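You operate a simulated robot arm through the tools that you are given. There is no shell and no other tool.

Carry out the task below with a simulated two-armed robot. There is one attempt and no reset: what you move stays moved.

TASK
Give the tube in the ring press its orange ring.
Fine: leave the dial at that colour and the tray pulled out with the tube in it; no ring on the other tubes.

Only the result counts: the job must be done as asked and must still hold three seconds after the hand-in. Knocking over, shifting, dropping, spilling or breaking anything else fails it.

THE ROBOT
Two 7-joint arms with fingered hands on one trunk that stands fixed in place. Base frame: the origin is at the foot of the trunk, x ahead of it, y to its left, z up; the work surface is at about z = 0.76. Readings come in m, degrees, newtons and seconds.
The left shoulder is at [0.06, 0.126, 1.27], the right one opposite. With the tool pointing down near the work surface each hand reaches from about 0.1 to 0.64 m from the base axis, measured 20 degrees to its own side. Payload 2.5 kg a hand.
Tool frame (each hand has its own): the origin (TCP) lies between the finger pads and is the grasp point; the fingertips stand 0.03 m ahead of it; z points along the fingers, y is the line along which they close. The gripper opens to 0.104 m; its body begins 0.035 m behind the TCP. The gripper is a hand of 5 fingers: y runs from the thumb to the fingers, the wrist lies at [-0.015, -0.104, -0.178] in the tool frame, and closing takes about 1.5 s.
Orientation is that of the tool frame in the base frame, as a unit quaternion [w, x, y, z]. With the fingers straight down and the wrist toward the robot, the tool's x, y and z point along [0, 1, 0], [1, 0, 0] and [0, 0, -1] of the base frame.

THE INTERFACE
- The arms move only by the tool send_rows. It takes "left_moves", "right_moves" or both (then of equal length, played together; a hand with none holds still); each is a list of rows, each a list of 6 numbers: the shift along the tool's x, y, z in m, then the turn, a rotation vector about the tool's x, y, z in degrees. In form: [[dx, dy, dz, ax, ay, az], ...]. A call has 1 to 20 rows; each row shifts and turns the commanded pose from where the row before left it, along the tool's axes as they then stand. "left_jaw" and "right_jaw" are, for a hand that has rows, the finger opening in m, from 0 to 0.104, set as the call begins (left out, the last holds). Rows are played at 5 a second. More than 0.05 m and 8.6 degrees between two rows, or a gripper value outside its range, and nothing of the call is played. A pose out of reach is approached as far as the arm can. The call stops where the force on the tool passes 40 N (or 10 N more than at its start, if that is more) or the arm is blocked; 0.2 s more then pass. The fingers move at their own pace (about 0.153 m/s each) and stop on an object; they squeeze with about 31 N. The grip force told is the motor's: it shows also when the fingers shut on nothing. Time passes only in rows, and 0.2 s behind the last, so rows that do not move let the fingers close. It gives the time, the measured TCP pose, the force on the tool (base axes), the opening and the grip force at its end, in the units of the frame above (readings bear some noise), with the torque about the TCP (base axes, N m) and any sound that the robot's microphone picked up.
- Cameras (640 x 400 px; columns grow to the right, rows downward): "scene" is now at [0.1197, -0.0152, 1.4644]; the picture's right is [-0.16, -0.99, 0.00], its down [-0.70, 0.12, -0.71] and it looks along [0.70, -0.12, -0.71] (base axes); focal length 307 px, centre (320, 200). "left" rides on the left gripper at [-0.08, -0.078, -0.141] in its tool frame; the picture's right is [-0.78, -0.30, 0.56], its down [0.54, -0.78, 0.33] and it looks along [0.33, 0.56, 0.76] (tool axes); focal length 247 px, centre (320, 200). "right" rides on the right gripper at [0.08, -0.078, -0.141] in its tool frame; the picture's right is [-0.78, 0.30, -0.56], its down [-0.53, -0.78, 0.33] and it looks along [-0.33, 0.56, 0.76] (tool axes); focal length 247 px, centre (320, 200).
- camera(camera): a new picture of that camera. No time passes.
- raise_lower(by): slides the trunk up (or, below 0, down) by that many m; the arms and the scene camera ride with it, the base frame stays. It gives what a move gives, with no picture.
- move_fingers(index, middle, ring, little, thumb_bend, thumb_turn, hand): sets how far each is bent, from 0 (flat) to 100 (curled in); at 30 the hand is open as for a grip, at 70 the pads meet at the TCP. One left out holds its place. A second passes; each finger stops where it meets its share of the squeeze, and holds until it gets a number again. A gripper value or a shape takes the hand back. It gives what a move gives, with no picture; readings hold the bend of each and the force on index, middle, ring, little, thumb and palm. thumb_turn goes from beside the hand (0) to across from the fingers (100), as for a grip.
- grasp_type(shape, hand): the hand has 5 fingers and takes this shape, open, in about a second: jaw (thumb against the fingers, like two jaws); tri (thumb and two fingers); tip (a fingertip pinch); poke (one finger out to press); point (the index stretched); flat (the hand flat); cup (the hand cupped); fist (a fist). The gripper value then closes the fingers along that shape, each until it touches; the sizes above hold for jaw. It gives what a move gives, with no picture.
- turn_head(pan, tilt): turns the head with the scene camera to pan (to the left, within 86 degrees either way) and tilt (down, from -29 to 69), counted from straight ahead of the robot. It gives what a move gives.
- point_at(camera, pixels): for up to 12 pixels [column, row] of the newest picture of that camera ("zoom" is the newest enlarged one), the place [x, y, z] in the base frame of the surface seen there, good to about 0.003 m. No time passes.
- inspect(camera, box): a new picture of the part [left, top, right, bottom] of that camera's present view, enlarged. No time passes.
- job_done(): hands the job in; it is judged then, once.

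Unless the task says otherwise, let go and move clear before handing in.

The tools are called after ">>>" as a command line: name --argument value ..., lists and objects as JSON in quotes. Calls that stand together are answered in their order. send_rows: Moves the arms, as the interface text tells. Its arguments: {"type":"object","properties":{"left_moves":{"type":"array","items":{"type":"array","items":{"type":"number"}}},"left_jaw":{"type":"number"},"right_moves":{"type":"array","items":{"type":"array","items":{"type":"number"}}},"right_jaw":{"type":"number"}},"required":[]} The other tools are called the same way: raise_lower (by) moves the trunk up or down; grasp_type (shape, hand) gives the hand a shape; move_fingers (index, middle, ring, little, thumb_bend, thumb_turn, hand) moves the fingers one by one; turn_head (pan, tilt) turns the head that bears the scene camera; camera (camera) takes a picture; point_at (camera, pixels) gives the place of the surface under pixels of a picture; inspect (camera, box) takes an enlarged picture of a part of a camera's view; job_done () hands the job in.

At the start:

```text
time_s: 0.0
left_eef_pos: [0.5305, 0.0203, 1.212]
left_ee_rot: [0.0, 0.707, 0.708, 0.0]
left_wrist_force: [0.1, 0.0, -0.6]
left_moment: [-0.04, 0.04, 0.0]
left_finger_gap: 0.1036
left_grip_force: 0.2
left_shape: jaw
left_bend: [30.0, 30.0, 30.0, 30.0, 30.0, 98.0]
left_finger forces: [0.0, 0.0, 0.0, 0.0, 0.0, 0.1]
right_eef_pos: [0.3567, -0.3008, 1.0412]
right_ee_rot: [-0.142, 0.707, 0.68, 0.135]
right_wrist_force: [0.3, 1.1, 0.9]
right_moment: [0.02, 0.02, 0.02]
right_finger_gap: 0.1038
right_grip_force: 0.0
right_shape: jaw
right_bend: [30.0, 30.0, 30.0, 30.0, 30.0, 98.0]
right_finger forces: [0.1, 0.0, 0.1, 0.1, 0.0, 0.1]
trunk travel left (down, up): [-0.665, 0.275]
head pan, tilt (commanded): [-9.4, 45.0]
```

scene: 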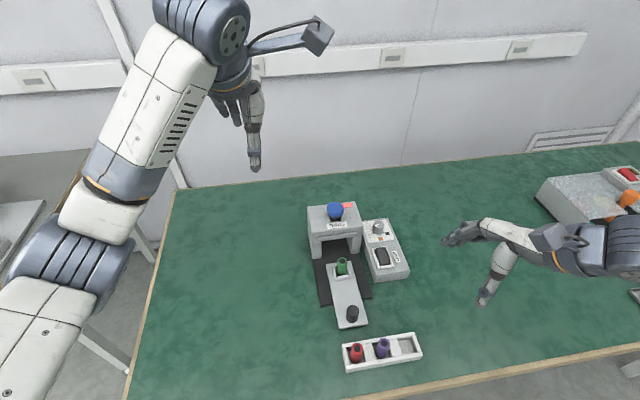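
right: 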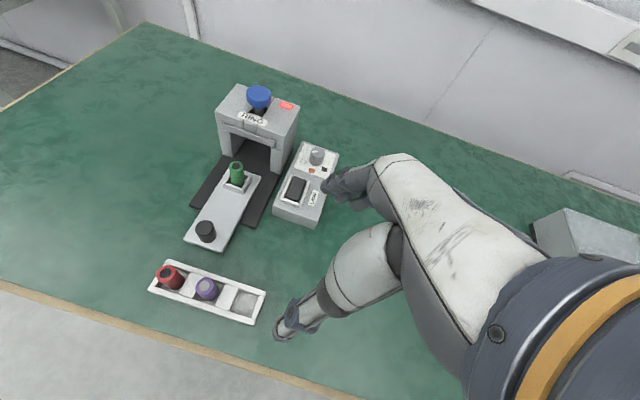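
left: 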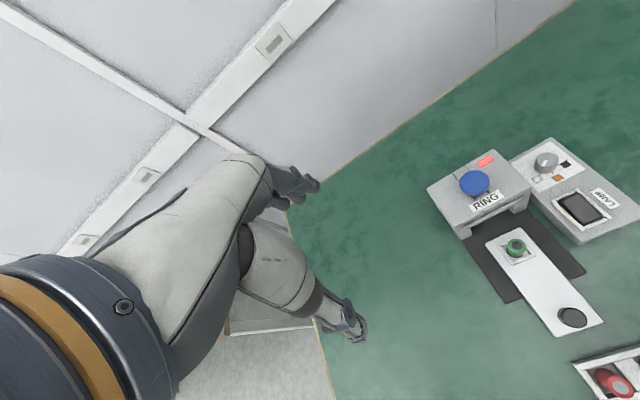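

The scene shows the ring press at about (335,225), its tray pulled out with a green tube at (343,267), and a control box with a dial at (378,228) and a rocker/switch at (383,256). I'll zoom in on these before moving.

>>> inspect --camera "scene" --box '[290, 190, 430, 380]'

>>> inspect --camera "scene" --box '[355, 210, 415, 285]'

>>> inspect --camera "left" --box '[420, 130, 640, 340]'

>>> inspect --camera "right" --box '[180, 70, 350, 250]'

```text
2.11 times, centred on (360, 285) of scene
```

zoom: 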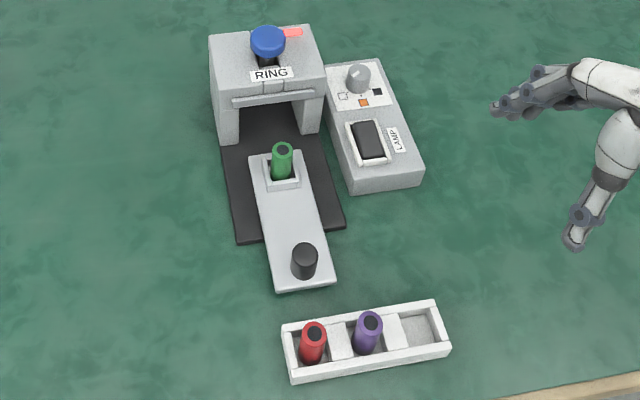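

```text
5.33 times, centred on (385, 248) of scene
```

zoom: 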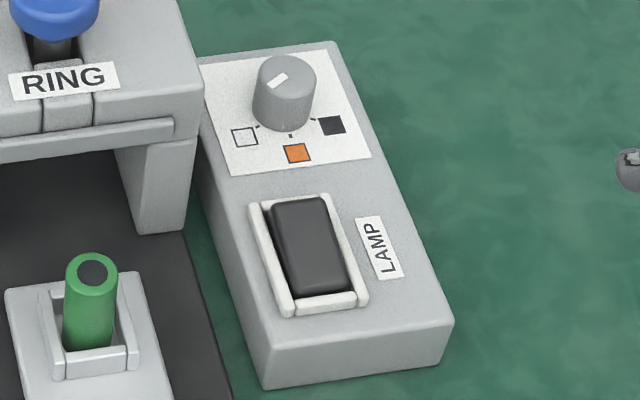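

```text
1.90 times, centred on (530, 235) of left
```

zoom: 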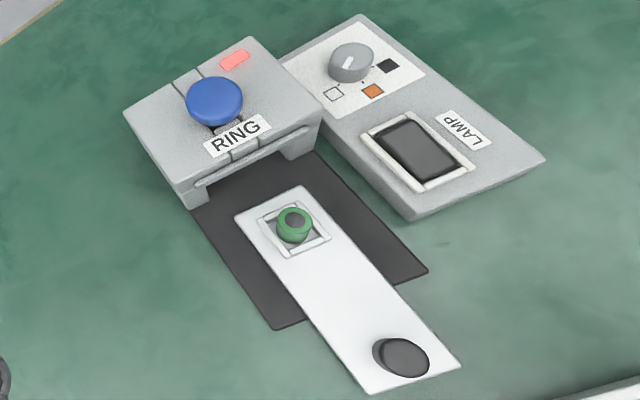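

```text
2.22 times, centred on (265, 160) of right
```

zoom: 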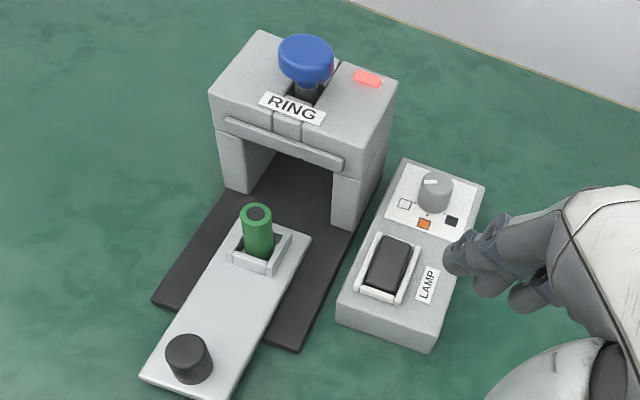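

The dial's white pointer mark, at (277,80) in the zoom, seems to point at the white square. Orange is the middle mark. I'll measure the 3D positions of the dial, plunger, tray, tube and knob.

>>> inspect --camera "scene" --box '[300, 195, 420, 270]'

>>> inspect --camera "left" --box '[500, 130, 640, 230]'

>>> inspect --camera "right" --box '[270, 135, 350, 195]'

>>> inspect --camera "right" --box '[205, 75, 315, 155]'

```text
5.33 times, centred on (360, 232) of scene
```

zoom: 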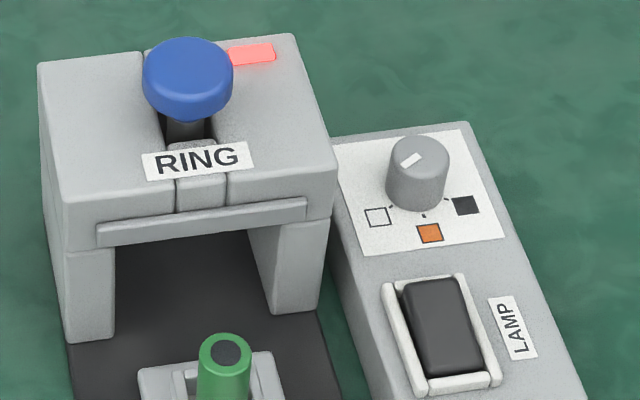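

```text
4.00 times, centred on (570, 180) of left
```

zoom: 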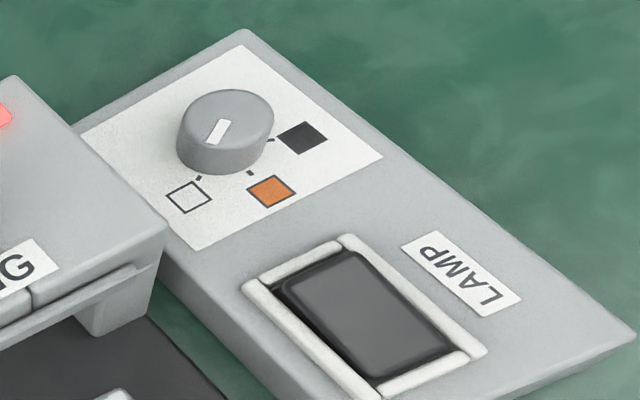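

```text
6.67 times, centred on (310, 165) of right
```

zoom: 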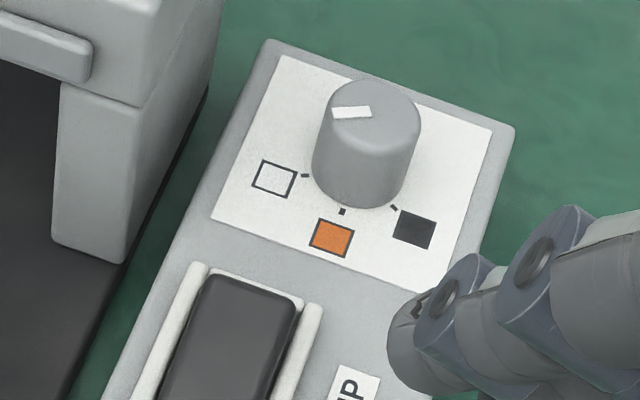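

```text
5.00 times, centred on (260, 115) of right
```

zoom: 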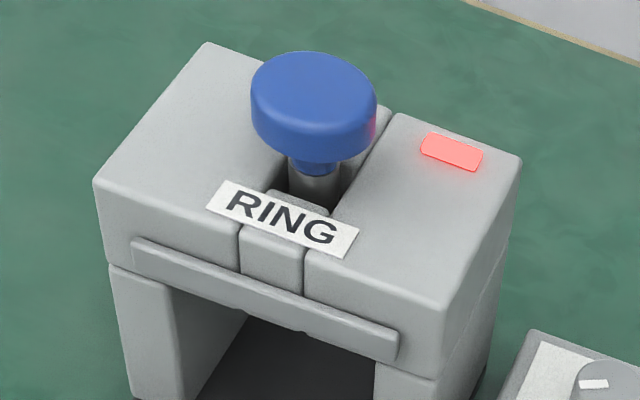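

The dial points at white and the press lamp glows red. I'm collecting coordinates now.

>>> inspect --camera "scene" --box '[300, 195, 420, 270]'

>>> point_at --camera "zoom" --pixels '[[188, 62], [150, 75], [228, 75], [420, 155], [396, 165], [447, 165], [417, 200], [378, 217], [429, 233], [466, 206], [100, 130], [250, 53]]'

>>> point_at --camera "scene" --pixels '[[342, 262], [343, 268], [352, 310], [352, 316], [345, 300], [335, 327], [366, 320], [330, 275], [357, 273], [320, 290], [345, 255], [383, 257]]'

```text
5.33 times, centred on (360, 232) of scene
```

zoom: 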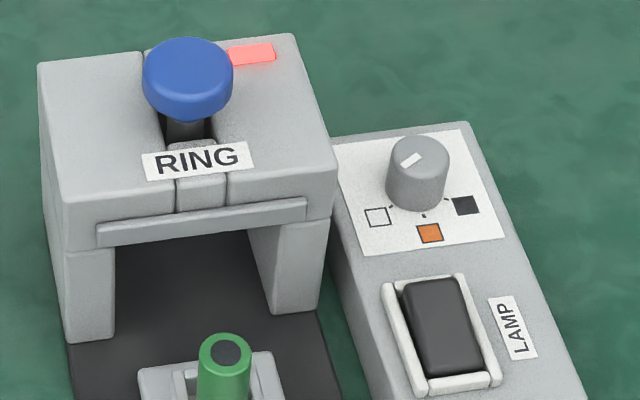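

```text
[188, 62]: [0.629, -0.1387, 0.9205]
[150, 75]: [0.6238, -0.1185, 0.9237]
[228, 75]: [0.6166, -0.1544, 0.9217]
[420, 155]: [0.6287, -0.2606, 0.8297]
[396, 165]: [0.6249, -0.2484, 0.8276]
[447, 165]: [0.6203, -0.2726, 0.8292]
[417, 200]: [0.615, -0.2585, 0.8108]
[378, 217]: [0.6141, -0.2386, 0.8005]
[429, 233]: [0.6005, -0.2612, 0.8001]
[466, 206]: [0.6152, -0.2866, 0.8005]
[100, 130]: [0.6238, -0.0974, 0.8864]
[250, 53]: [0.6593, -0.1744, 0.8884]
```

```text
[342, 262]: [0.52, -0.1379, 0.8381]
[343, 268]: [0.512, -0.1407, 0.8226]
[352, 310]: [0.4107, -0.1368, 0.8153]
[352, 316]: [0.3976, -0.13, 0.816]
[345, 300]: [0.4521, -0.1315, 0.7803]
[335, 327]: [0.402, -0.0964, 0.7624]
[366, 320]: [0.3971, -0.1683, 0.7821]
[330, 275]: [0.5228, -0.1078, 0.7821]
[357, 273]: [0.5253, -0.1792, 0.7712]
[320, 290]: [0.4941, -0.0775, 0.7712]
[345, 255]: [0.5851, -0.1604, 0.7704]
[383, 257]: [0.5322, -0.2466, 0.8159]
```

Dial centre is about (0.623,-0.261) with its top at z≈0.829. The plunger top is about (0.62,-0.137,0.923) and the tray knob about (0.405,-0.133,0.815). I'll take finer points on the tray, tube and press edges to get the travel axis.

>>> inspect --camera "scene" --box '[300, 250, 400, 335]'

>>> inspect --camera "right" --box '[170, 150, 290, 260]'

```text
4.71 times, centred on (350, 292) of scene
```

zoom: 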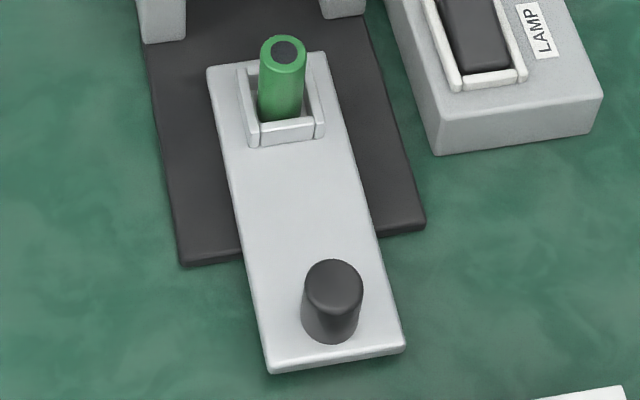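

```text
3.64 times, centred on (230, 205) of right
```

zoom: 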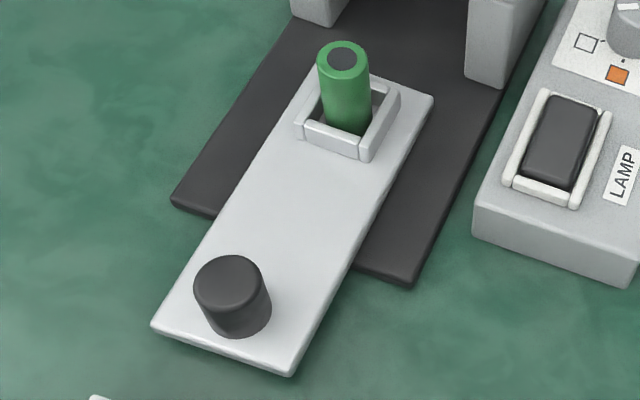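

>>> inspect --camera "scene" --box '[300, 250, 400, 335]'

>>> point_at --camera "zoom" --pixels '[[216, 75], [330, 60], [270, 355], [398, 342], [334, 283], [310, 290], [355, 290], [332, 265], [283, 52], [286, 100], [185, 255], [415, 220]]'

>>> inspect --camera "scene" --box '[300, 195, 420, 270]'

>>> point_at --camera "zoom" --pixels '[[45, 66], [292, 38], [330, 165], [70, 203], [325, 200], [345, 145], [465, 130], [575, 390], [390, 204], [424, 215], [448, 199], [413, 159]]'

```text
4.71 times, centred on (350, 292) of scene
```

zoom: 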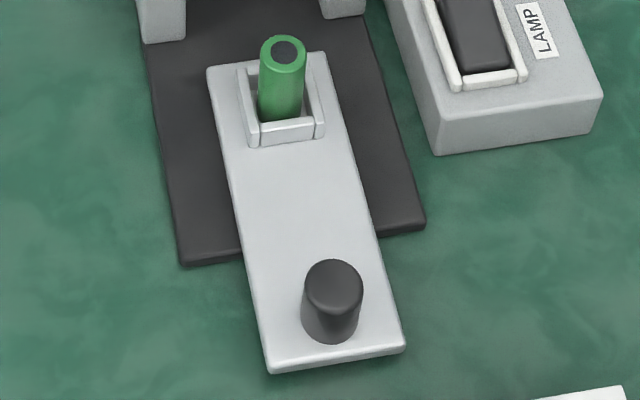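

```text
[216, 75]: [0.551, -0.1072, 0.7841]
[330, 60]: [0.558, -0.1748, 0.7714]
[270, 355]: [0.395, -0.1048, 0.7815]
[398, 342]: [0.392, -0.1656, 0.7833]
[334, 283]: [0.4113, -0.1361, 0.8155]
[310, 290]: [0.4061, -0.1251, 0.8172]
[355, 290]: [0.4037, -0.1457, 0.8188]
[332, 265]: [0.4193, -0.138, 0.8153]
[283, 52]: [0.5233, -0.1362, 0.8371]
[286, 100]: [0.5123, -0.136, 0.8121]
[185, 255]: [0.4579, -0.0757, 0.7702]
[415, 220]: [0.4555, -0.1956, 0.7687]
```

```text
5.33 times, centred on (360, 232) of scene
```

zoom: 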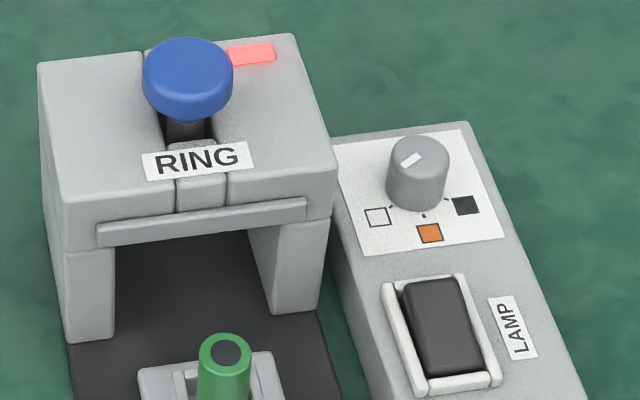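

```text
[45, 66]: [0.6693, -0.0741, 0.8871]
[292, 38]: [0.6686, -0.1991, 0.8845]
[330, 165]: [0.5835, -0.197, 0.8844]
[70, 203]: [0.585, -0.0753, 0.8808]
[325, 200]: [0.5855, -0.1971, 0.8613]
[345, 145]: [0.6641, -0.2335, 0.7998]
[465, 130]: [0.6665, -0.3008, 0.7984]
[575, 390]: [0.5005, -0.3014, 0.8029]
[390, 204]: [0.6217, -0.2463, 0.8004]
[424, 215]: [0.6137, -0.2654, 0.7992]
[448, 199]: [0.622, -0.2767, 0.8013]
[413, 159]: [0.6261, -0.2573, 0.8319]
```

Everything is axis-aligned. The press spans y -0.075 to -0.197 with its top at z 0.887. The tube axis is about (0.522,-0.136), the plunger about (0.625,-0.137) and the dial about (0.628,-0.262), with marks 60° apart. First I'll move the left arm aside, straighten the right hand and bring it forward, high above the control box.

>>> send_rows --left_moves '[[0.0, 0, 0, 0, 0, 0], [0.03, 0, 0, 0, 0, 0], [0.04, 0, 0, 0, 0, 0], [0.04, 0, 0, 0, 0, 0], [0.04, 0, 0, 0, 0, 0], [0.04, 0, 0, 0, 0, 0], [0.02, 0, 0, 0, 0, 0], [0, 0, 0, 0, 0, 0]]' --right_moves '[[0, 0, -0.02, 0, -7.5, 0], [0, 0, -0.02, 0, -7.5, 0], [0, 0, -0.02, 0, -7.6, 0], [0, 0.03, -0.02, 0, 0, 0], [0, 0.04, 0, 0, 0, 0], [0, 0.04, 0, 0, 0, 0], [0, 0.04, 0, 0, 0, 0], [0, 0.03, 0, 0, 0, 0]]'

```text
time_s: 0.7
left_eef_pos: [0.5317, 0.0588, 1.2115]
left_ee_rot: [-0.001, 0.706, 0.708, 0.0]
left_wrist_force: [0.1, -0.3, 0.0]
left_moment: [-0.02, -0.04, 0.01]
left_finger_gap: 0.1039
left_grip_force: 0.1
left_shape: jaw
left_bend: [30.0, 30.0, 30.0, 30.0, 30.0, 98.0]
left_finger forces: [0.0, 0.0, 0.1, 0.1, 0.1, 0.0]
right_eef_pos: [0.3316, -0.2763, 1.0302]
right_ee_rot: [-0.146, 0.718, 0.679, 0.056]
right_wrist_force: [0.5, 0.3, 1.1]
right_moment: [0.0, -0.03, 0.01]
right_finger_gap: 0.1038
right_grip_force: 0.1
right_shape: jaw
right_bend: [30.0, 30.0, 30.0, 30.0, 30.0, 98.0]
right_finger forces: [0.1, 0.0, 0.0, 0.1, 0.1, 0.0]
trunk travel left (down, up): [-0.665, 0.275]
head pan, tilt (commanded): [-9.4, 45.0]
stopped in row 3 (right hand): the arm was blocked; the commanded pose is now the measured one
```

The right arm was blocked in row 3 and drifted to (0.33,-0.28,1.03). I'll look at the pictures to see why before trying another way.

>>> camera --camera "scene"

>>> camera --camera "right"

>>> camera --camera "left"

```text
taken
```

scene: 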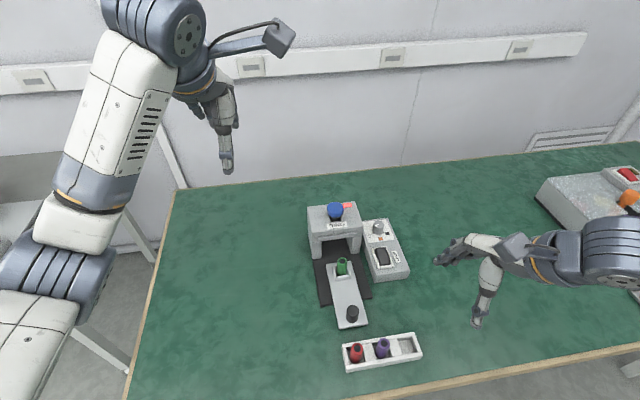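

```text
taken
```

right: 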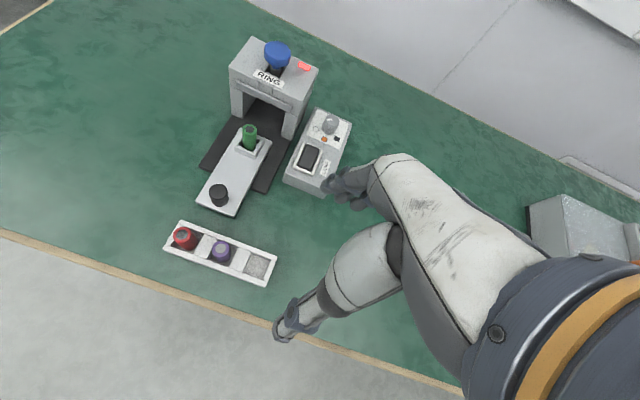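

```text
taken
```

left: 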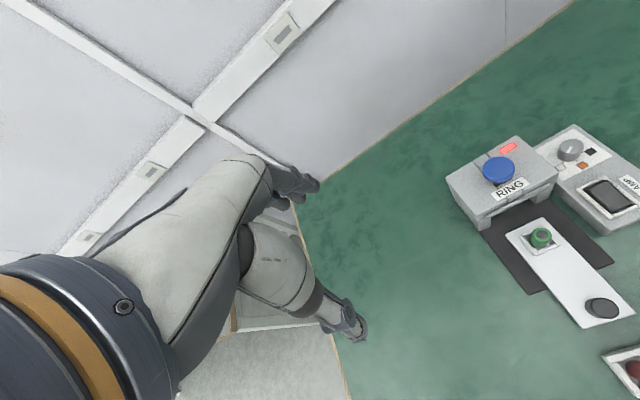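

Nothing is near the hand, so a joint limit close to the body is the likely cause. I'll move the right hand forward without turning it first, and keep moving the left arm aside.

>>> send_rows --left_moves '[[0.03, 0, 0, 0, 0, 0], [0.04, 0, 0, 0, 0, 0], [0.04, 0, 0, 0, 0, 0], [0.04, 0, 0, 0, 0, 0]]' --right_moves '[[0.003, 0.04, -0.0053, 0, 0, 0], [0.003, 0.04, -0.0053, 0, 0, 0], [0.003, 0.04, -0.0053, 0, 0, 0], [0.003, 0.04, -0.0053, 0, 0, 0]]'

```text
time_s: 1.7
left_eef_pos: [0.5327, 0.2108, 1.2111]
left_ee_rot: [-0.001, 0.707, 0.707, -0.001]
left_wrist_force: [0.0, -0.3, -0.1]
left_moment: [0.0, 0.01, 0.0]
left_finger_gap: 0.1035
left_grip_force: 0.0
left_shape: jaw
left_bend: [30.0, 30.0, 30.0, 30.0, 30.0, 98.0]
left_finger forces: [0.0, 0.1, 0.0, 0.1, 0.1, 0.1]
right_eef_pos: [0.4956, -0.2774, 1.0366]
right_ee_rot: [-0.143, 0.717, 0.68, 0.057]
right_wrist_force: [0.5, -1.0, -0.2]
right_moment: [-0.02, 0.0, 0.0]
right_finger_gap: 0.1036
right_grip_force: 0.1
right_shape: jaw
right_bend: [30.0, 30.0, 30.0, 30.0, 30.0, 98.0]
right_finger forces: [0.0, 0.0, 0.0, 0.1, 0.0, 0.0]
trunk travel left (down, up): [-0.665, 0.275]
head pan, tilt (commanded): [-9.4, 45.0]
```

That worked. Now I'll turn the right hand to straight down while lifting it slightly.

>>> send_rows --right_moves '[[0, 0, -0.015, -2.6, -5.4, 0], [0, 0, -0.015, -2.6, -5.4, 0], [0, 0, -0.015, -2.6, -5.4, 0], [0, 0.02, -0.02, 0, 0, 0]]'

```text
time_s: 2.7
left_eef_pos: [0.5314, 0.2092, 1.2111]
left_ee_rot: [-0.002, 0.706, 0.708, 0.0]
left_wrist_force: [0.2, 0.4, 0.2]
left_moment: [0.0, -0.01, -0.01]
left_finger_gap: 0.1039
left_grip_force: 0.0
left_shape: jaw
left_bend: [30.0, 30.0, 30.0, 30.0, 30.0, 98.0]
left_finger forces: [0.1, 0.1, 0.0, 0.0, 0.1, 0.1]
right_eef_pos: [0.5128, -0.3513, 1.0908]
right_ee_rot: [0.003, 0.725, 0.689, 0.004]
right_wrist_force: [-0.3, 0.4, 0.1]
right_moment: [-0.02, -0.02, -0.01]
right_finger_gap: 0.1037
right_grip_force: 0.1
right_shape: jaw
right_bend: [30.0, 30.0, 30.0, 30.0, 30.0, 98.0]
right_finger forces: [0.0, 0.0, 0.0, 0.0, 0.0, 0.0]
right hand out of reach, approached as far as the arm can: row 2, 3, 4
trunk travel left (down, up): [-0.665, 0.275]
head pan, tilt (commanded): [-9.4, 45.0]
```

The hand is now straight down, but it slid sideways to y=-0.35 because the pose was too high for the wrist. I'll lower it and see whether it returns to the commanded line.

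>>> send_rows --right_moves '[[0, 0, 0.03, 0, 0, 0], [0, 0, 0.03, 0, 0, 0], [0, 0, 0.03, 0, 0, 0], [0, 0, 0, 0, 0, 0]]'

```text
time_s: 3.7
left_eef_pos: [0.5319, 0.2098, 1.213]
left_ee_rot: [-0.001, 0.707, 0.707, -0.001]
left_wrist_force: [0.3, 0.1, 0.0]
left_moment: [-0.01, 0.0, -0.02]
left_finger_gap: 0.1034
left_grip_force: 0.0
left_shape: jaw
left_bend: [30.0, 30.0, 30.0, 30.0, 30.0, 98.0]
left_finger forces: [0.1, 0.1, 0.0, 0.1, 0.0, 0.0]
right_eef_pos: [0.5148, -0.3501, 1.0018]
right_ee_rot: [0.004, 0.727, 0.687, 0.003]
right_wrist_force: [0.3, -0.2, -0.6]
right_moment: [0.02, 0.03, -0.01]
right_finger_gap: 0.1038
right_grip_force: 0.1
right_shape: jaw
right_bend: [30.0, 30.0, 30.0, 30.0, 30.0, 98.0]
right_finger forces: [0.0, 0.0, 0.1, 0.0, 0.0, 0.0]
trunk travel left (down, up): [-0.665, 0.275]
head pan, tilt (commanded): [-9.4, 45.0]
```

The hand moves normally now, at (0.515,-0.350,1.002). I'll go toward a point above the dial.

>>> send_rows --right_moves '[[0.031, 0.025, 0, 0, 0, 0], [0.031, 0.025, 0, 0, 0, 0], [0.03, 0.025, 0, 0, 0, 0], [0, 0, 0, 0, 0, 0]]'

```text
time_s: 4.7
left_eef_pos: [0.532, 0.209, 1.2108]
left_ee_rot: [-0.001, 0.707, 0.707, -0.001]
left_wrist_force: [0.1, -0.2, -0.4]
left_moment: [0.0, 0.02, 0.01]
left_finger_gap: 0.1037
left_grip_force: 0.0
left_shape: jaw
left_bend: [30.0, 30.0, 30.0, 30.0, 30.0, 98.0]
left_finger forces: [0.0, 0.0, 0.1, 0.0, 0.1, 0.0]
right_eef_pos: [0.5853, -0.2712, 1.0062]
right_ee_rot: [0.003, 0.727, 0.687, 0.001]
right_wrist_force: [0.4, 0.0, 0.4]
right_moment: [0.0, -0.02, 0.04]
right_finger_gap: 0.1038
right_grip_force: 0.1
right_shape: jaw
right_bend: [30.0, 30.0, 30.0, 30.0, 30.0, 98.0]
right_finger forces: [0.0, 0.0, 0.0, 0.0, 0.0, 0.0]
right hand out of reach, approached as far as the arm can: row 1, 3
trunk travel left (down, up): [-0.665, 0.275]
head pan, tilt (commanded): [-9.4, 45.0]
```

The hand is now nearly above the dial at (0.585,-0.271,1.006). I'll try the "tip" pinch shape and see where the fingertips lie.

>>> grasp_type --hand "right" --shape "tip"

>>> camera --camera "scene"

>>> camera --camera "right"

>>> camera --camera "left"

```text
time_s: 5.6
left_eef_pos: [0.5316, 0.2089, 1.2112]
left_ee_rot: [0.0, 0.707, 0.708, -0.001]
left_wrist_force: [-0.6, -0.6, 0.2]
left_moment: [0.01, 0.0, -0.01]
left_finger_gap: 0.1039
left_grip_force: 0.1
left_shape: jaw
left_bend: [30.0, 30.0, 30.0, 30.0, 30.0, 98.0]
left_finger forces: [0.1, 0.1, 0.1, 0.1, 0.0, 0.1]
right_eef_pos: [0.5832, -0.2723, 1.005]
right_ee_rot: [0.004, 0.727, 0.687, 0.002]
right_wrist_force: [0.5, -0.3, 0.5]
right_moment: [-0.02, 0.0, -0.05]
right_finger_gap: 0.104
right_grip_force: 0.0
right_shape: tip
right_bend: [30.0, 98.0, 99.0, 99.0, 30.0, 98.0]
right_finger forces: [0.0, 0.0, 0.0, 0.0, 0.0, 0.1]
trunk travel left (down, up): [-0.665, 0.275]
head pan, tilt (commanded): [-9.4, 45.0]
```

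```text
taken
```

scene: 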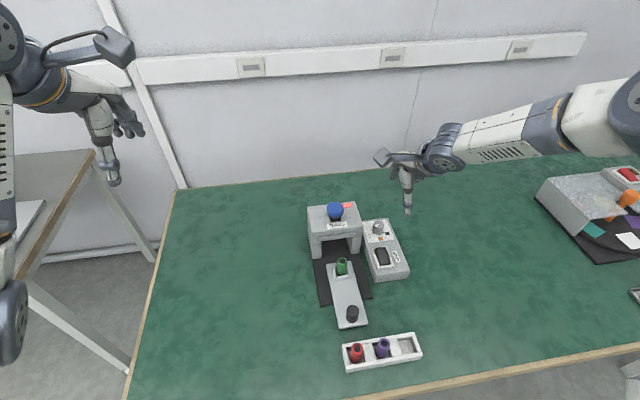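

```text
taken
```

right: 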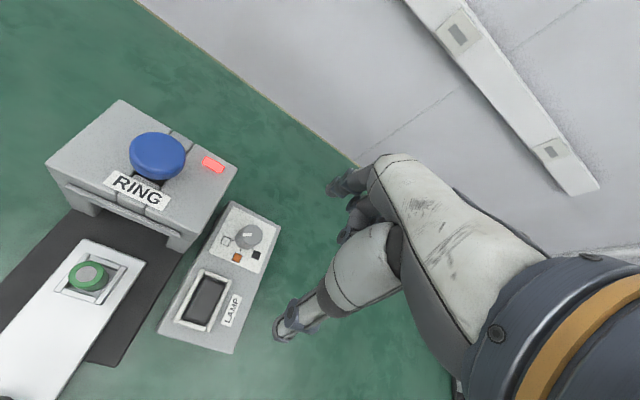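

```text
taken
```

left: 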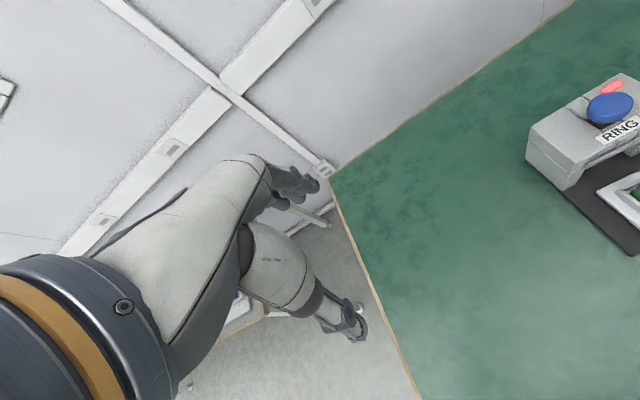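

The tip shape curls the other fingers away. I'll close it on air to locate the pinch point.

>>> send_rows --right_moves '[[0, 0, 0, 0, 0, 0], [0, 0, 0, 0, 0, 0], [0, 0, 0, 0, 0, 0], [0, 0, 0, 0, 0, 0], [0, 0, 0, 0, 0, 0], [0, 0, 0, 0, 0, 0]]' --right_jaw 0.0

>>> camera --camera "scene"

>>> inspect --camera "scene" --box '[370, 130, 470, 230]'

>>> inspect --camera "right" --box '[220, 120, 420, 360]'

```text
time_s: 7.0
left_eef_pos: [0.5312, 0.2099, 1.2107]
left_ee_rot: [0.0, 0.707, 0.707, -0.002]
left_wrist_force: [-0.2, -0.3, -0.2]
left_moment: [0.01, -0.02, 0.04]
left_finger_gap: 0.1036
left_grip_force: 0.0
left_shape: jaw
left_bend: [30.0, 30.0, 30.0, 30.0, 30.0, 98.0]
left_finger forces: [0.0, 0.0, 0.0, 0.0, 0.0, 0.0]
right_eef_pos: [0.5841, -0.2712, 1.0065]
right_ee_rot: [0.004, 0.726, 0.687, 0.001]
right_wrist_force: [-0.3, 0.2, 0.5]
right_moment: [-0.02, -0.01, -0.01]
right_finger_gap: 0.0
right_grip_force: 31.1
right_shape: tip
right_bend: [70.0, 100.0, 100.0, 100.0, 55.0, 100.0]
right_finger forces: [0.0, 0.1, 0.1, 0.0, 0.1, 0.0]
trunk travel left (down, up): [-0.665, 0.275]
head pan, tilt (commanded): [-9.4, 45.0]
```

```text
taken
```

scene: 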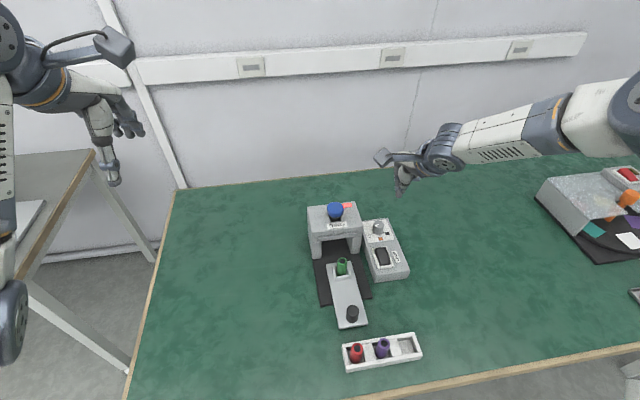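

```text
4.00 times, centred on (420, 180) of scene
```

zoom: 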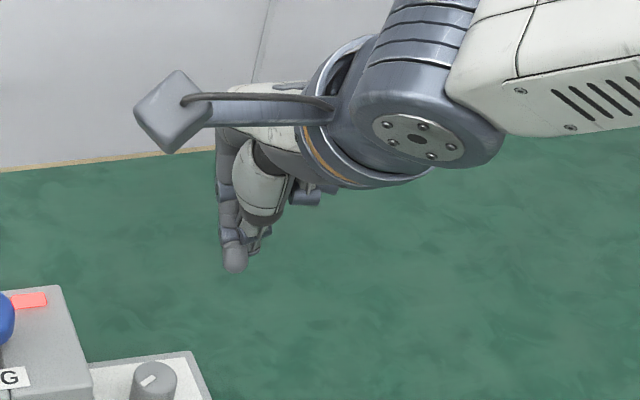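

```text
1.67 times, centred on (320, 240) of right
```

zoom: 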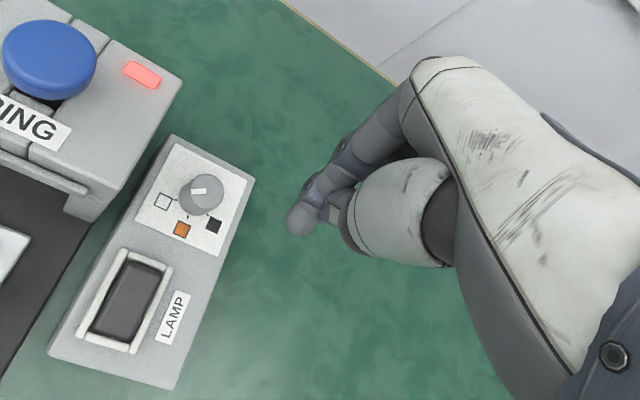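

The thumb and index tips meet near (298,220) in the right-camera zoom. I'll measure where that is relative to the TCP.

>>> point_at --camera "zoom" --pixels '[[298, 220], [310, 215], [325, 210], [313, 190], [340, 155], [345, 205]]'

>>> inspect --camera "right" --box '[290, 160, 370, 290]'

>>> inspect --camera "scene" --box '[390, 155, 450, 205]'

>>> point_at --camera "zoom" --pixels '[[180, 250], [170, 200], [200, 250], [250, 240]]'

```text
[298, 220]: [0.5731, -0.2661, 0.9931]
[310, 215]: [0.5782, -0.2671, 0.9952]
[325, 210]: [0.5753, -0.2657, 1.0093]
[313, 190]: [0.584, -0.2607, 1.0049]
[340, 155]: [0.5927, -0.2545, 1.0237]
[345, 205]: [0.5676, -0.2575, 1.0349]
```

```text
3.08 times, centred on (330, 225) of right
```

zoom: 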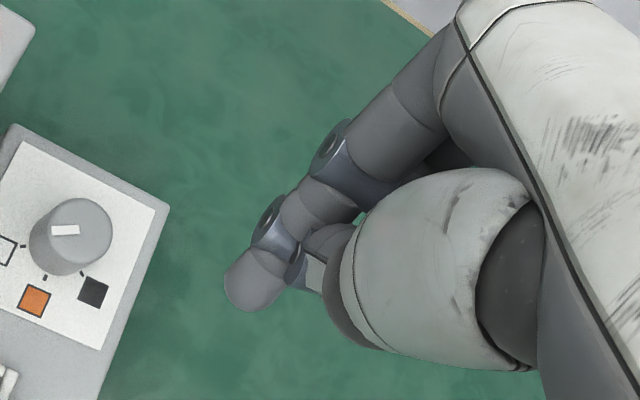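

```text
8.00 times, centred on (420, 180) of scene
```

zoom: 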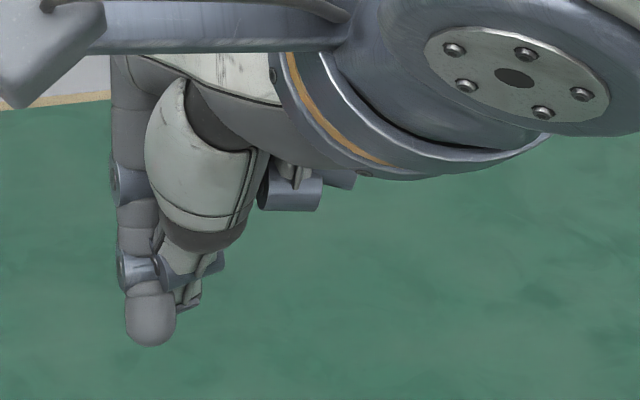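

```text
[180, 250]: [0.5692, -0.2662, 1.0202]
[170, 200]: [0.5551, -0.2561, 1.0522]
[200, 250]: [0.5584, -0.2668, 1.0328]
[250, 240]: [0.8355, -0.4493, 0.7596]
```

The pinch point lies at the TCP, with the tips about 0.015–0.02 m below it. I'll lower the trunk 0.10 m so the dial comes within reach, then open the pinch.

>>> raise_lower --by -0.1

>>> send_rows --right_moves '[[0, 0, 0, 0, 0, 0], [0, 0, 0, 0, 0, 0], [0, 0, 0, 0, 0, 0]]' --right_jaw 0.06

>>> camera --camera "scene"

>>> camera --camera "right"

```text
time_s: 8.3
left_eef_pos: [0.5316, 0.2082, 1.1117]
left_ee_rot: [-0.001, 0.707, 0.707, -0.001]
left_wrist_force: [-0.6, 0.1, -0.3]
left_moment: [-0.01, 0.0, -0.03]
left_finger_gap: 0.1038
left_grip_force: 0.0
left_shape: jaw
left_bend: [30.0, 30.0, 30.0, 30.0, 30.0, 98.0]
left_finger forces: [0.1, 0.1, 0.1, 0.1, 0.0, 0.0]
right_eef_pos: [0.5839, -0.272, 0.9061]
right_ee_rot: [0.003, 0.727, 0.687, 0.002]
right_wrist_force: [-0.6, 0.4, 0.3]
right_moment: [0.0, 0.0, 0.02]
right_finger_gap: 0.0
right_grip_force: 30.9
right_shape: tip
right_bend: [70.0, 100.0, 100.0, 100.0, 56.0, 100.0]
right_finger forces: [0.1, 0.1, 0.1, 0.1, 0.0, 0.1]
trunk travel left (down, up): [-0.565, 0.375]
head pan, tilt (commanded): [-9.4, 45.0]
```

```text
time_s: 9.1
left_eef_pos: [0.5314, 0.2086, 1.1116]
left_ee_rot: [0.0, 0.707, 0.707, -0.001]
left_wrist_force: [-0.4, 0.6, -1.0]
left_moment: [0.01, 0.0, -0.01]
left_finger_gap: 0.1037
left_grip_force: 0.1
left_shape: jaw
left_bend: [30.0, 30.0, 30.0, 30.0, 30.0, 98.0]
left_finger forces: [0.0, 0.0, 0.1, 0.0, 0.0, 0.0]
right_eef_pos: [0.5836, -0.2727, 0.9061]
right_ee_rot: [0.004, 0.727, 0.687, 0.002]
right_wrist_force: [0.6, 0.1, 0.5]
right_moment: [-0.01, 0.0, 0.0]
right_finger_gap: 0.06
right_grip_force: 0.1
right_shape: tip
right_bend: [31.0, 98.0, 99.0, 99.0, 66.0, 100.0]
right_finger forces: [0.0, 0.1, 0.0, 0.1, 0.1, 0.0]
trunk travel left (down, up): [-0.565, 0.375]
head pan, tilt (commanded): [-9.4, 45.0]
```

```text
taken
```

scene: 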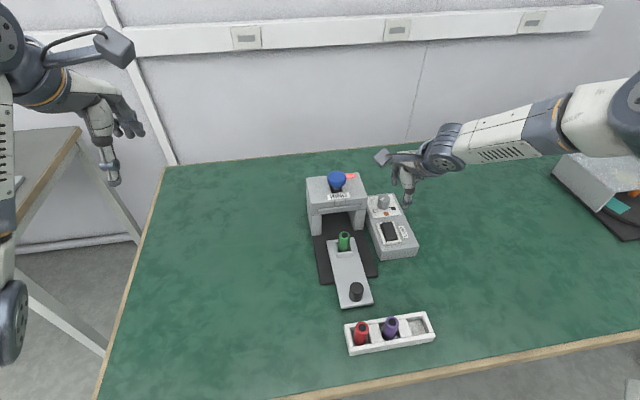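

```text
taken
```

right: 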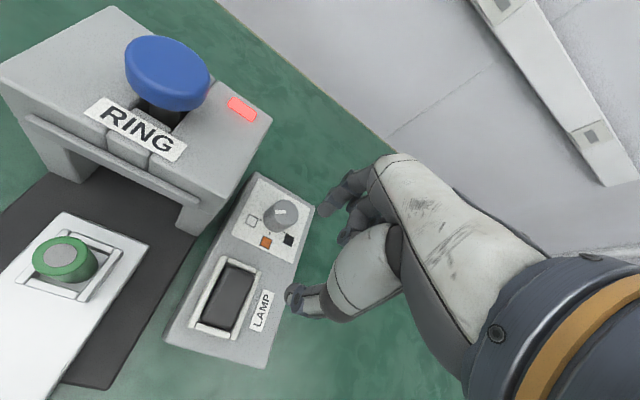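

The fingers may still have been settling. I'll idle briefly and re-read the bend, and measure the dial and rocker again from the closer right camera.

>>> send_rows --right_moves '[[0, 0, 0, 0, 0, 0], [0, 0, 0, 0, 0, 0]]' --right_jaw 0.05

>>> inspect --camera "right" --box '[160, 140, 400, 370]'

>>> point_at --camera "zoom" --pixels '[[325, 130], [310, 120], [342, 130], [285, 195], [248, 140], [352, 185], [232, 225], [310, 245], [220, 240], [420, 130], [330, 285], [360, 130]]'

```text
time_s: 9.7
left_eef_pos: [0.5311, 0.2087, 1.1109]
left_ee_rot: [-0.001, 0.706, 0.708, -0.001]
left_wrist_force: [0.1, -0.4, -0.4]
left_moment: [-0.01, 0.0, 0.01]
left_finger_gap: 0.1038
left_grip_force: 0.1
left_shape: jaw
left_bend: [30.0, 30.0, 30.0, 30.0, 30.0, 98.0]
left_finger forces: [0.0, 0.1, 0.0, 0.1, 0.1, 0.0]
right_eef_pos: [0.584, -0.2721, 0.9067]
right_ee_rot: [0.003, 0.727, 0.687, 0.002]
right_wrist_force: [-0.6, -0.3, 0.6]
right_moment: [0.03, -0.02, 0.0]
right_finger_gap: 0.0505
right_grip_force: 0.2
right_shape: tip
right_bend: [73.0, 98.0, 99.0, 99.0, 70.0, 100.0]
right_finger forces: [0.0, 0.0, 0.0, 0.1, 0.1, 0.0]
trunk travel left (down, up): [-0.565, 0.375]
head pan, tilt (commanded): [-9.4, 45.0]
```

```text
1.74 times, centred on (280, 255) of right
```

zoom: 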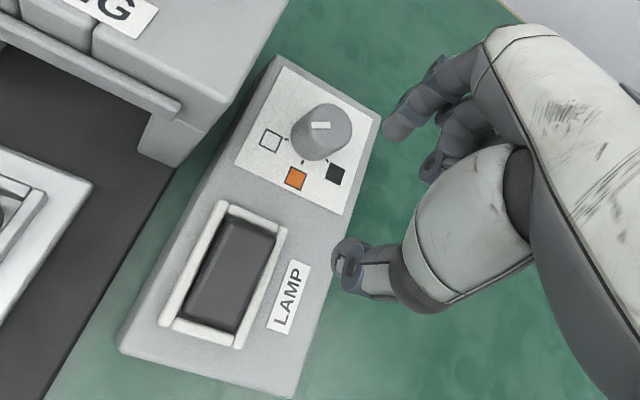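

```text
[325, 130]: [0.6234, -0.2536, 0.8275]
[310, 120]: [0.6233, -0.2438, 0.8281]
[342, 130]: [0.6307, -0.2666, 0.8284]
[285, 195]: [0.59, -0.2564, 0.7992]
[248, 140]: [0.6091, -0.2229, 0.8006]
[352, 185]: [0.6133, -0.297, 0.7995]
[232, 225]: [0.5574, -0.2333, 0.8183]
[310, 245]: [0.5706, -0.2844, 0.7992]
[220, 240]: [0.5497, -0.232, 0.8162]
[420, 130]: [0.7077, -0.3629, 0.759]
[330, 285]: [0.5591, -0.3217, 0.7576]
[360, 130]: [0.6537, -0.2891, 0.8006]
```

There may be a few mm of disagreement between the cameras on the dial's place, so I'll query the same features from both.

>>> point_at --camera "zoom" --pixels '[[270, 140], [297, 178], [335, 174], [321, 126], [296, 128], [349, 128], [325, 107], [300, 150], [320, 155], [262, 153], [286, 145], [302, 162]]'

>>> inspect --camera "scene" --box '[360, 180, 430, 235]'

```text
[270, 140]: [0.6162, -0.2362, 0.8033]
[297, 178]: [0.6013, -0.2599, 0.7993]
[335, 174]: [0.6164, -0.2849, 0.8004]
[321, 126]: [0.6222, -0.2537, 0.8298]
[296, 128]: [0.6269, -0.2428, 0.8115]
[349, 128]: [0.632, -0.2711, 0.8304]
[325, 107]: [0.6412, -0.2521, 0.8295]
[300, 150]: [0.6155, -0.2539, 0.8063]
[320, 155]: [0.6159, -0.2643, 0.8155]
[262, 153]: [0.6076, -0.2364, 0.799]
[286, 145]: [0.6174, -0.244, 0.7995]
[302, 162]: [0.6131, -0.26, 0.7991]
```

```text
7.27 times, centred on (395, 208) of scene
```

zoom: 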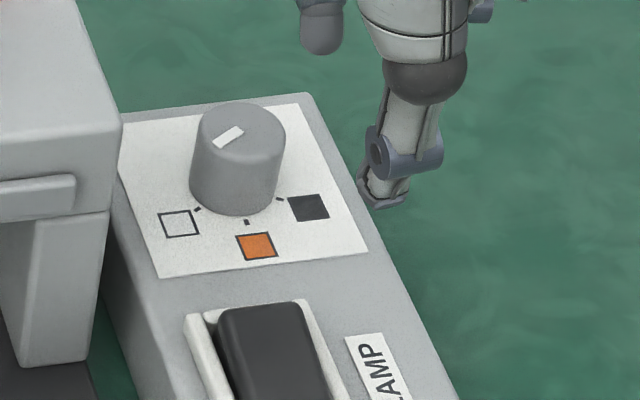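

>>> point_at --camera "zoom" --pixels '[[204, 135], [281, 132], [243, 106], [240, 160], [243, 132], [228, 137], [190, 185], [275, 185], [235, 205], [246, 221], [198, 209], [278, 200]]'

```text
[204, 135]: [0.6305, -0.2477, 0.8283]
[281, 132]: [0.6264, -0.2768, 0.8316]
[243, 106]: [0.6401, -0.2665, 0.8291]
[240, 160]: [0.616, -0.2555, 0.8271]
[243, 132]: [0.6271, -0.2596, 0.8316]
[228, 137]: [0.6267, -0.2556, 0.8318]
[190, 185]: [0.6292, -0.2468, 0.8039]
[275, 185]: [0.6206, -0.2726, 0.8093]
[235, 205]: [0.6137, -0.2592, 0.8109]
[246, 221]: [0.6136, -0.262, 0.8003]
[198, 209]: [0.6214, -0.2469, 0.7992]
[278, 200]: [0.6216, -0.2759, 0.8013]
```

Dial centre confirmed at (0.628,-0.262), radius about 0.0145, top at z 0.830. I'll move above it and pre-turn the hand clockwise so there is room for a 60° counter-clockwise turn.

>>> send_rows --right_moves '[[0.006, 0.022, 0, 0, 0, 0], [0.006, 0.0215, 0, 0, 0, 0], [0, 0, 0.005, 0, 0, 8], [0, 0, 0.005, 0, 0, 8], [0, 0, 0.005, 0, 0, 8], [0, 0, 0, 0, 0, 0]]'

>>> camera --camera "right"

>>> inspect --camera "scene" --box '[300, 120, 460, 240]'

```text
time_s: 11.1
left_eef_pos: [0.5319, 0.2079, 1.1114]
left_ee_rot: [-0.001, 0.707, 0.707, -0.001]
left_wrist_force: [-0.6, 0.9, -0.2]
left_moment: [0.0, 0.0, -0.01]
left_finger_gap: 0.1036
left_grip_force: 0.1
left_shape: jaw
left_bend: [30.0, 30.0, 30.0, 30.0, 30.0, 98.0]
left_finger forces: [0.0, 0.0, 0.1, 0.0, 0.0, 0.0]
right_eef_pos: [0.5809, -0.2757, 0.9257]
right_ee_rot: [0.003, 0.854, 0.521, 0.004]
right_wrist_force: [0.1, -0.1, 0.7]
right_moment: [-0.01, 0.0, -0.01]
right_finger_gap: 0.0505
right_grip_force: 0.0
right_shape: tip
right_bend: [73.0, 98.0, 99.0, 99.0, 70.0, 100.0]
right_finger forces: [0.0, 0.1, 0.0, 0.0, 0.0, 0.0]
right hand out of reach, approached as far as the arm can: row 1, 2, 3, 4, 5
trunk travel left (down, up): [-0.565, 0.375]
head pan, tilt (commanded): [-9.4, 45.0]
```

```text
taken
```

right: 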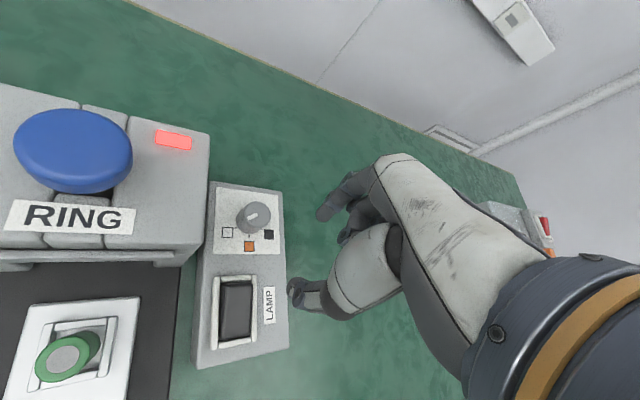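

```text
3.33 times, centred on (380, 180) of scene
```

zoom: 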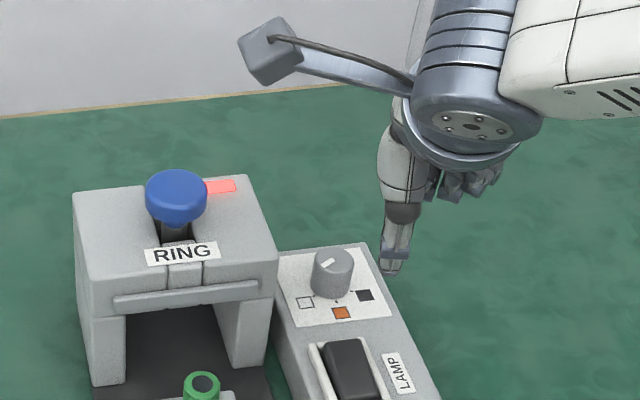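

The forward motion was limited by the wrist at this height, although the yaw was reached. A lower hand relative to the shoulder should help, so I'll go down to z≈0.875 and then push forward.

>>> send_rows --right_moves '[[0, 0, 0.025, 0, 0, 0], [0, 0, 0.025, 0, 0, 0], [0, 0, 0, 0, 0, 0]]'

```text
time_s: 11.9
left_eef_pos: [0.5318, 0.2078, 1.1099]
left_ee_rot: [-0.001, 0.706, 0.708, -0.001]
left_wrist_force: [0.5, 0.3, -0.2]
left_moment: [0.01, 0.01, -0.04]
left_finger_gap: 0.1037
left_grip_force: 0.1
left_shape: jaw
left_bend: [30.0, 30.0, 30.0, 30.0, 30.0, 98.0]
left_finger forces: [0.0, 0.1, 0.0, 0.1, 0.0, 0.0]
right_eef_pos: [0.5593, -0.2856, 0.8949]
right_ee_rot: [0.003, 0.853, 0.522, 0.004]
right_wrist_force: [0.4, -0.7, -0.5]
right_moment: [0.0, 0.0, -0.03]
right_finger_gap: 0.0506
right_grip_force: 0.0
right_shape: tip
right_bend: [73.0, 98.0, 99.0, 99.0, 70.0, 100.0]
right_finger forces: [0.1, 0.0, 0.0, 0.1, 0.1, 0.0]
right hand out of reach, approached as far as the arm can: row 1, 2
trunk travel left (down, up): [-0.565, 0.375]
head pan, tilt (commanded): [-9.4, 45.0]
```

Going down made it retract, so the posture is limiting it. The forearm comes in from the right, so turning the hand the other way (wrist to the right) may free up reach. I'll try that.

>>> send_rows --right_moves '[[0, 0, -0.01, 0, 0, -8], [0, 0, 0, 0, 0, -8], [0, 0, 0, 0, 0, -8], [0, 0, 0, 0, 0, -8], [0, 0, 0, 0, 0, -8], [0, 0, 0, 0, 0, -8], [0, 0, 0, 0, 0, -8], [0, 0, 0, 0, 0, 0]]'

>>> camera --camera "scene"

```text
time_s: 13.7
left_eef_pos: [0.532, 0.2092, 1.111]
left_ee_rot: [-0.001, 0.706, 0.708, 0.0]
left_wrist_force: [0.4, 0.3, 0.0]
left_moment: [-0.01, -0.02, -0.01]
left_finger_gap: 0.1038
left_grip_force: 0.0
left_shape: jaw
left_bend: [30.0, 30.0, 30.0, 30.0, 30.0, 98.0]
left_finger forces: [0.0, 0.0, 0.0, 0.1, 0.1, 0.0]
right_eef_pos: [0.5551, -0.2827, 0.909]
right_ee_rot: [0.005, 0.509, 0.861, 0.001]
right_wrist_force: [-0.6, -1.2, -0.3]
right_moment: [0.02, 0.01, 0.02]
right_finger_gap: 0.0503
right_grip_force: 0.1
right_shape: tip
right_bend: [73.0, 98.0, 99.0, 99.0, 70.0, 100.0]
right_finger forces: [0.1, 0.1, 0.0, 0.0, 0.1, 0.1]
right hand out of reach, approached as far as the arm can: row 7
trunk travel left (down, up): [-0.565, 0.375]
head pan, tilt (commanded): [-9.4, 45.0]
```

```text
taken
```

scene: 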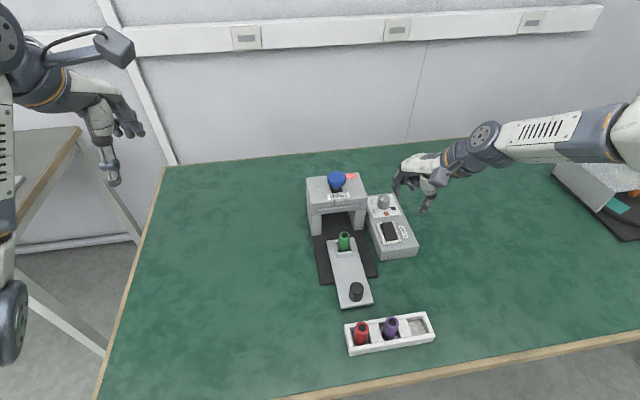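

With φ≈+29° it's much freer. Now I'll test moving forward toward the dial from here.

>>> send_rows --right_moves '[[-0.003, 0.025, 0, 0, 0, 0], [-0.003, 0.025, 0, 0, 0, 0], [-0.003, 0.02, 0, 0, 0, 0], [0, 0, 0, 0, 0, 0]]'

```text
time_s: 14.7
left_eef_pos: [0.5314, 0.2097, 1.111]
left_ee_rot: [-0.001, 0.706, 0.708, -0.001]
left_wrist_force: [0.0, 0.0, -0.5]
left_moment: [0.02, 0.03, 0.02]
left_finger_gap: 0.1039
left_grip_force: 0.1
left_shape: jaw
left_bend: [30.0, 30.0, 30.0, 30.0, 30.0, 98.0]
left_finger forces: [0.1, 0.0, 0.0, 0.0, 0.1, 0.0]
right_eef_pos: [0.5872, -0.2492, 0.938]
right_ee_rot: [0.005, 0.51, 0.86, 0.001]
right_wrist_force: [0.0, 0.4, 0.5]
right_moment: [0.01, 0.03, -0.01]
right_finger_gap: 0.0507
right_grip_force: 0.0
right_shape: tip
right_bend: [73.0, 98.0, 99.0, 99.0, 70.0, 100.0]
right_finger forces: [0.1, 0.0, 0.0, 0.0, 0.0, 0.0]
right hand out of reach, approached as far as the arm can: row 1, 2, 3
trunk travel left (down, up): [-0.565, 0.375]
head pan, tilt (commanded): [-9.4, 45.0]
```

Moving forward pushed it upward, so the limit surface favours a hand that is higher relative to the shoulder. I'll raise the hand and lower the trunk further.

>>> send_rows --right_moves '[[0, 0, -0.03, 0, 0, 0], [0, 0, -0.03, 0, 0, 0], [0, 0, -0.03, 0, 0, 0], [0, 0, 0, 0, 0, 0]]'

>>> raise_lower --by -0.12

```text
time_s: 15.7
left_eef_pos: [0.5316, 0.2098, 1.1109]
left_ee_rot: [-0.001, 0.706, 0.708, 0.0]
left_wrist_force: [0.1, -0.3, -0.5]
left_moment: [-0.01, 0.01, -0.01]
left_finger_gap: 0.1037
left_grip_force: 0.0
left_shape: jaw
left_bend: [30.0, 30.0, 30.0, 30.0, 30.0, 98.0]
left_finger forces: [0.0, 0.1, 0.0, 0.0, 0.0, 0.0]
right_eef_pos: [0.5868, -0.2494, 1.0279]
right_ee_rot: [0.004, 0.509, 0.861, 0.001]
right_wrist_force: [0.4, -0.3, 0.3]
right_moment: [0.0, -0.02, 0.0]
right_finger_gap: 0.0505
right_grip_force: 0.0
right_shape: tip
right_bend: [73.0, 98.0, 99.0, 99.0, 70.0, 100.0]
right_finger forces: [0.0, 0.1, 0.0, 0.0, 0.0, 0.0]
trunk travel left (down, up): [-0.565, 0.375]
head pan, tilt (commanded): [-9.4, 45.0]
```

```text
time_s: 17.2
left_eef_pos: [0.5315, 0.2094, 0.992]
left_ee_rot: [-0.001, 0.706, 0.708, 0.0]
left_wrist_force: [-0.8, 0.6, -0.3]
left_moment: [0.01, 0.01, 0.01]
left_finger_gap: 0.1037
left_grip_force: 0.0
left_shape: jaw
left_bend: [30.0, 30.0, 30.0, 30.0, 30.0, 98.0]
left_finger forces: [0.1, 0.0, 0.0, 0.1, 0.0, 0.1]
right_eef_pos: [0.5868, -0.248, 0.9078]
right_ee_rot: [0.004, 0.508, 0.861, 0.002]
right_wrist_force: [0.3, 0.1, 0.8]
right_moment: [0.01, 0.02, 0.01]
right_finger_gap: 0.0503
right_grip_force: 0.0
right_shape: tip
right_bend: [73.0, 98.0, 99.0, 99.0, 70.0, 100.0]
right_finger forces: [0.0, 0.0, 0.0, 0.0, 0.0, 0.1]
trunk travel left (down, up): [-0.445, 0.495]
head pan, tilt (commanded): [-9.4, 45.0]
```

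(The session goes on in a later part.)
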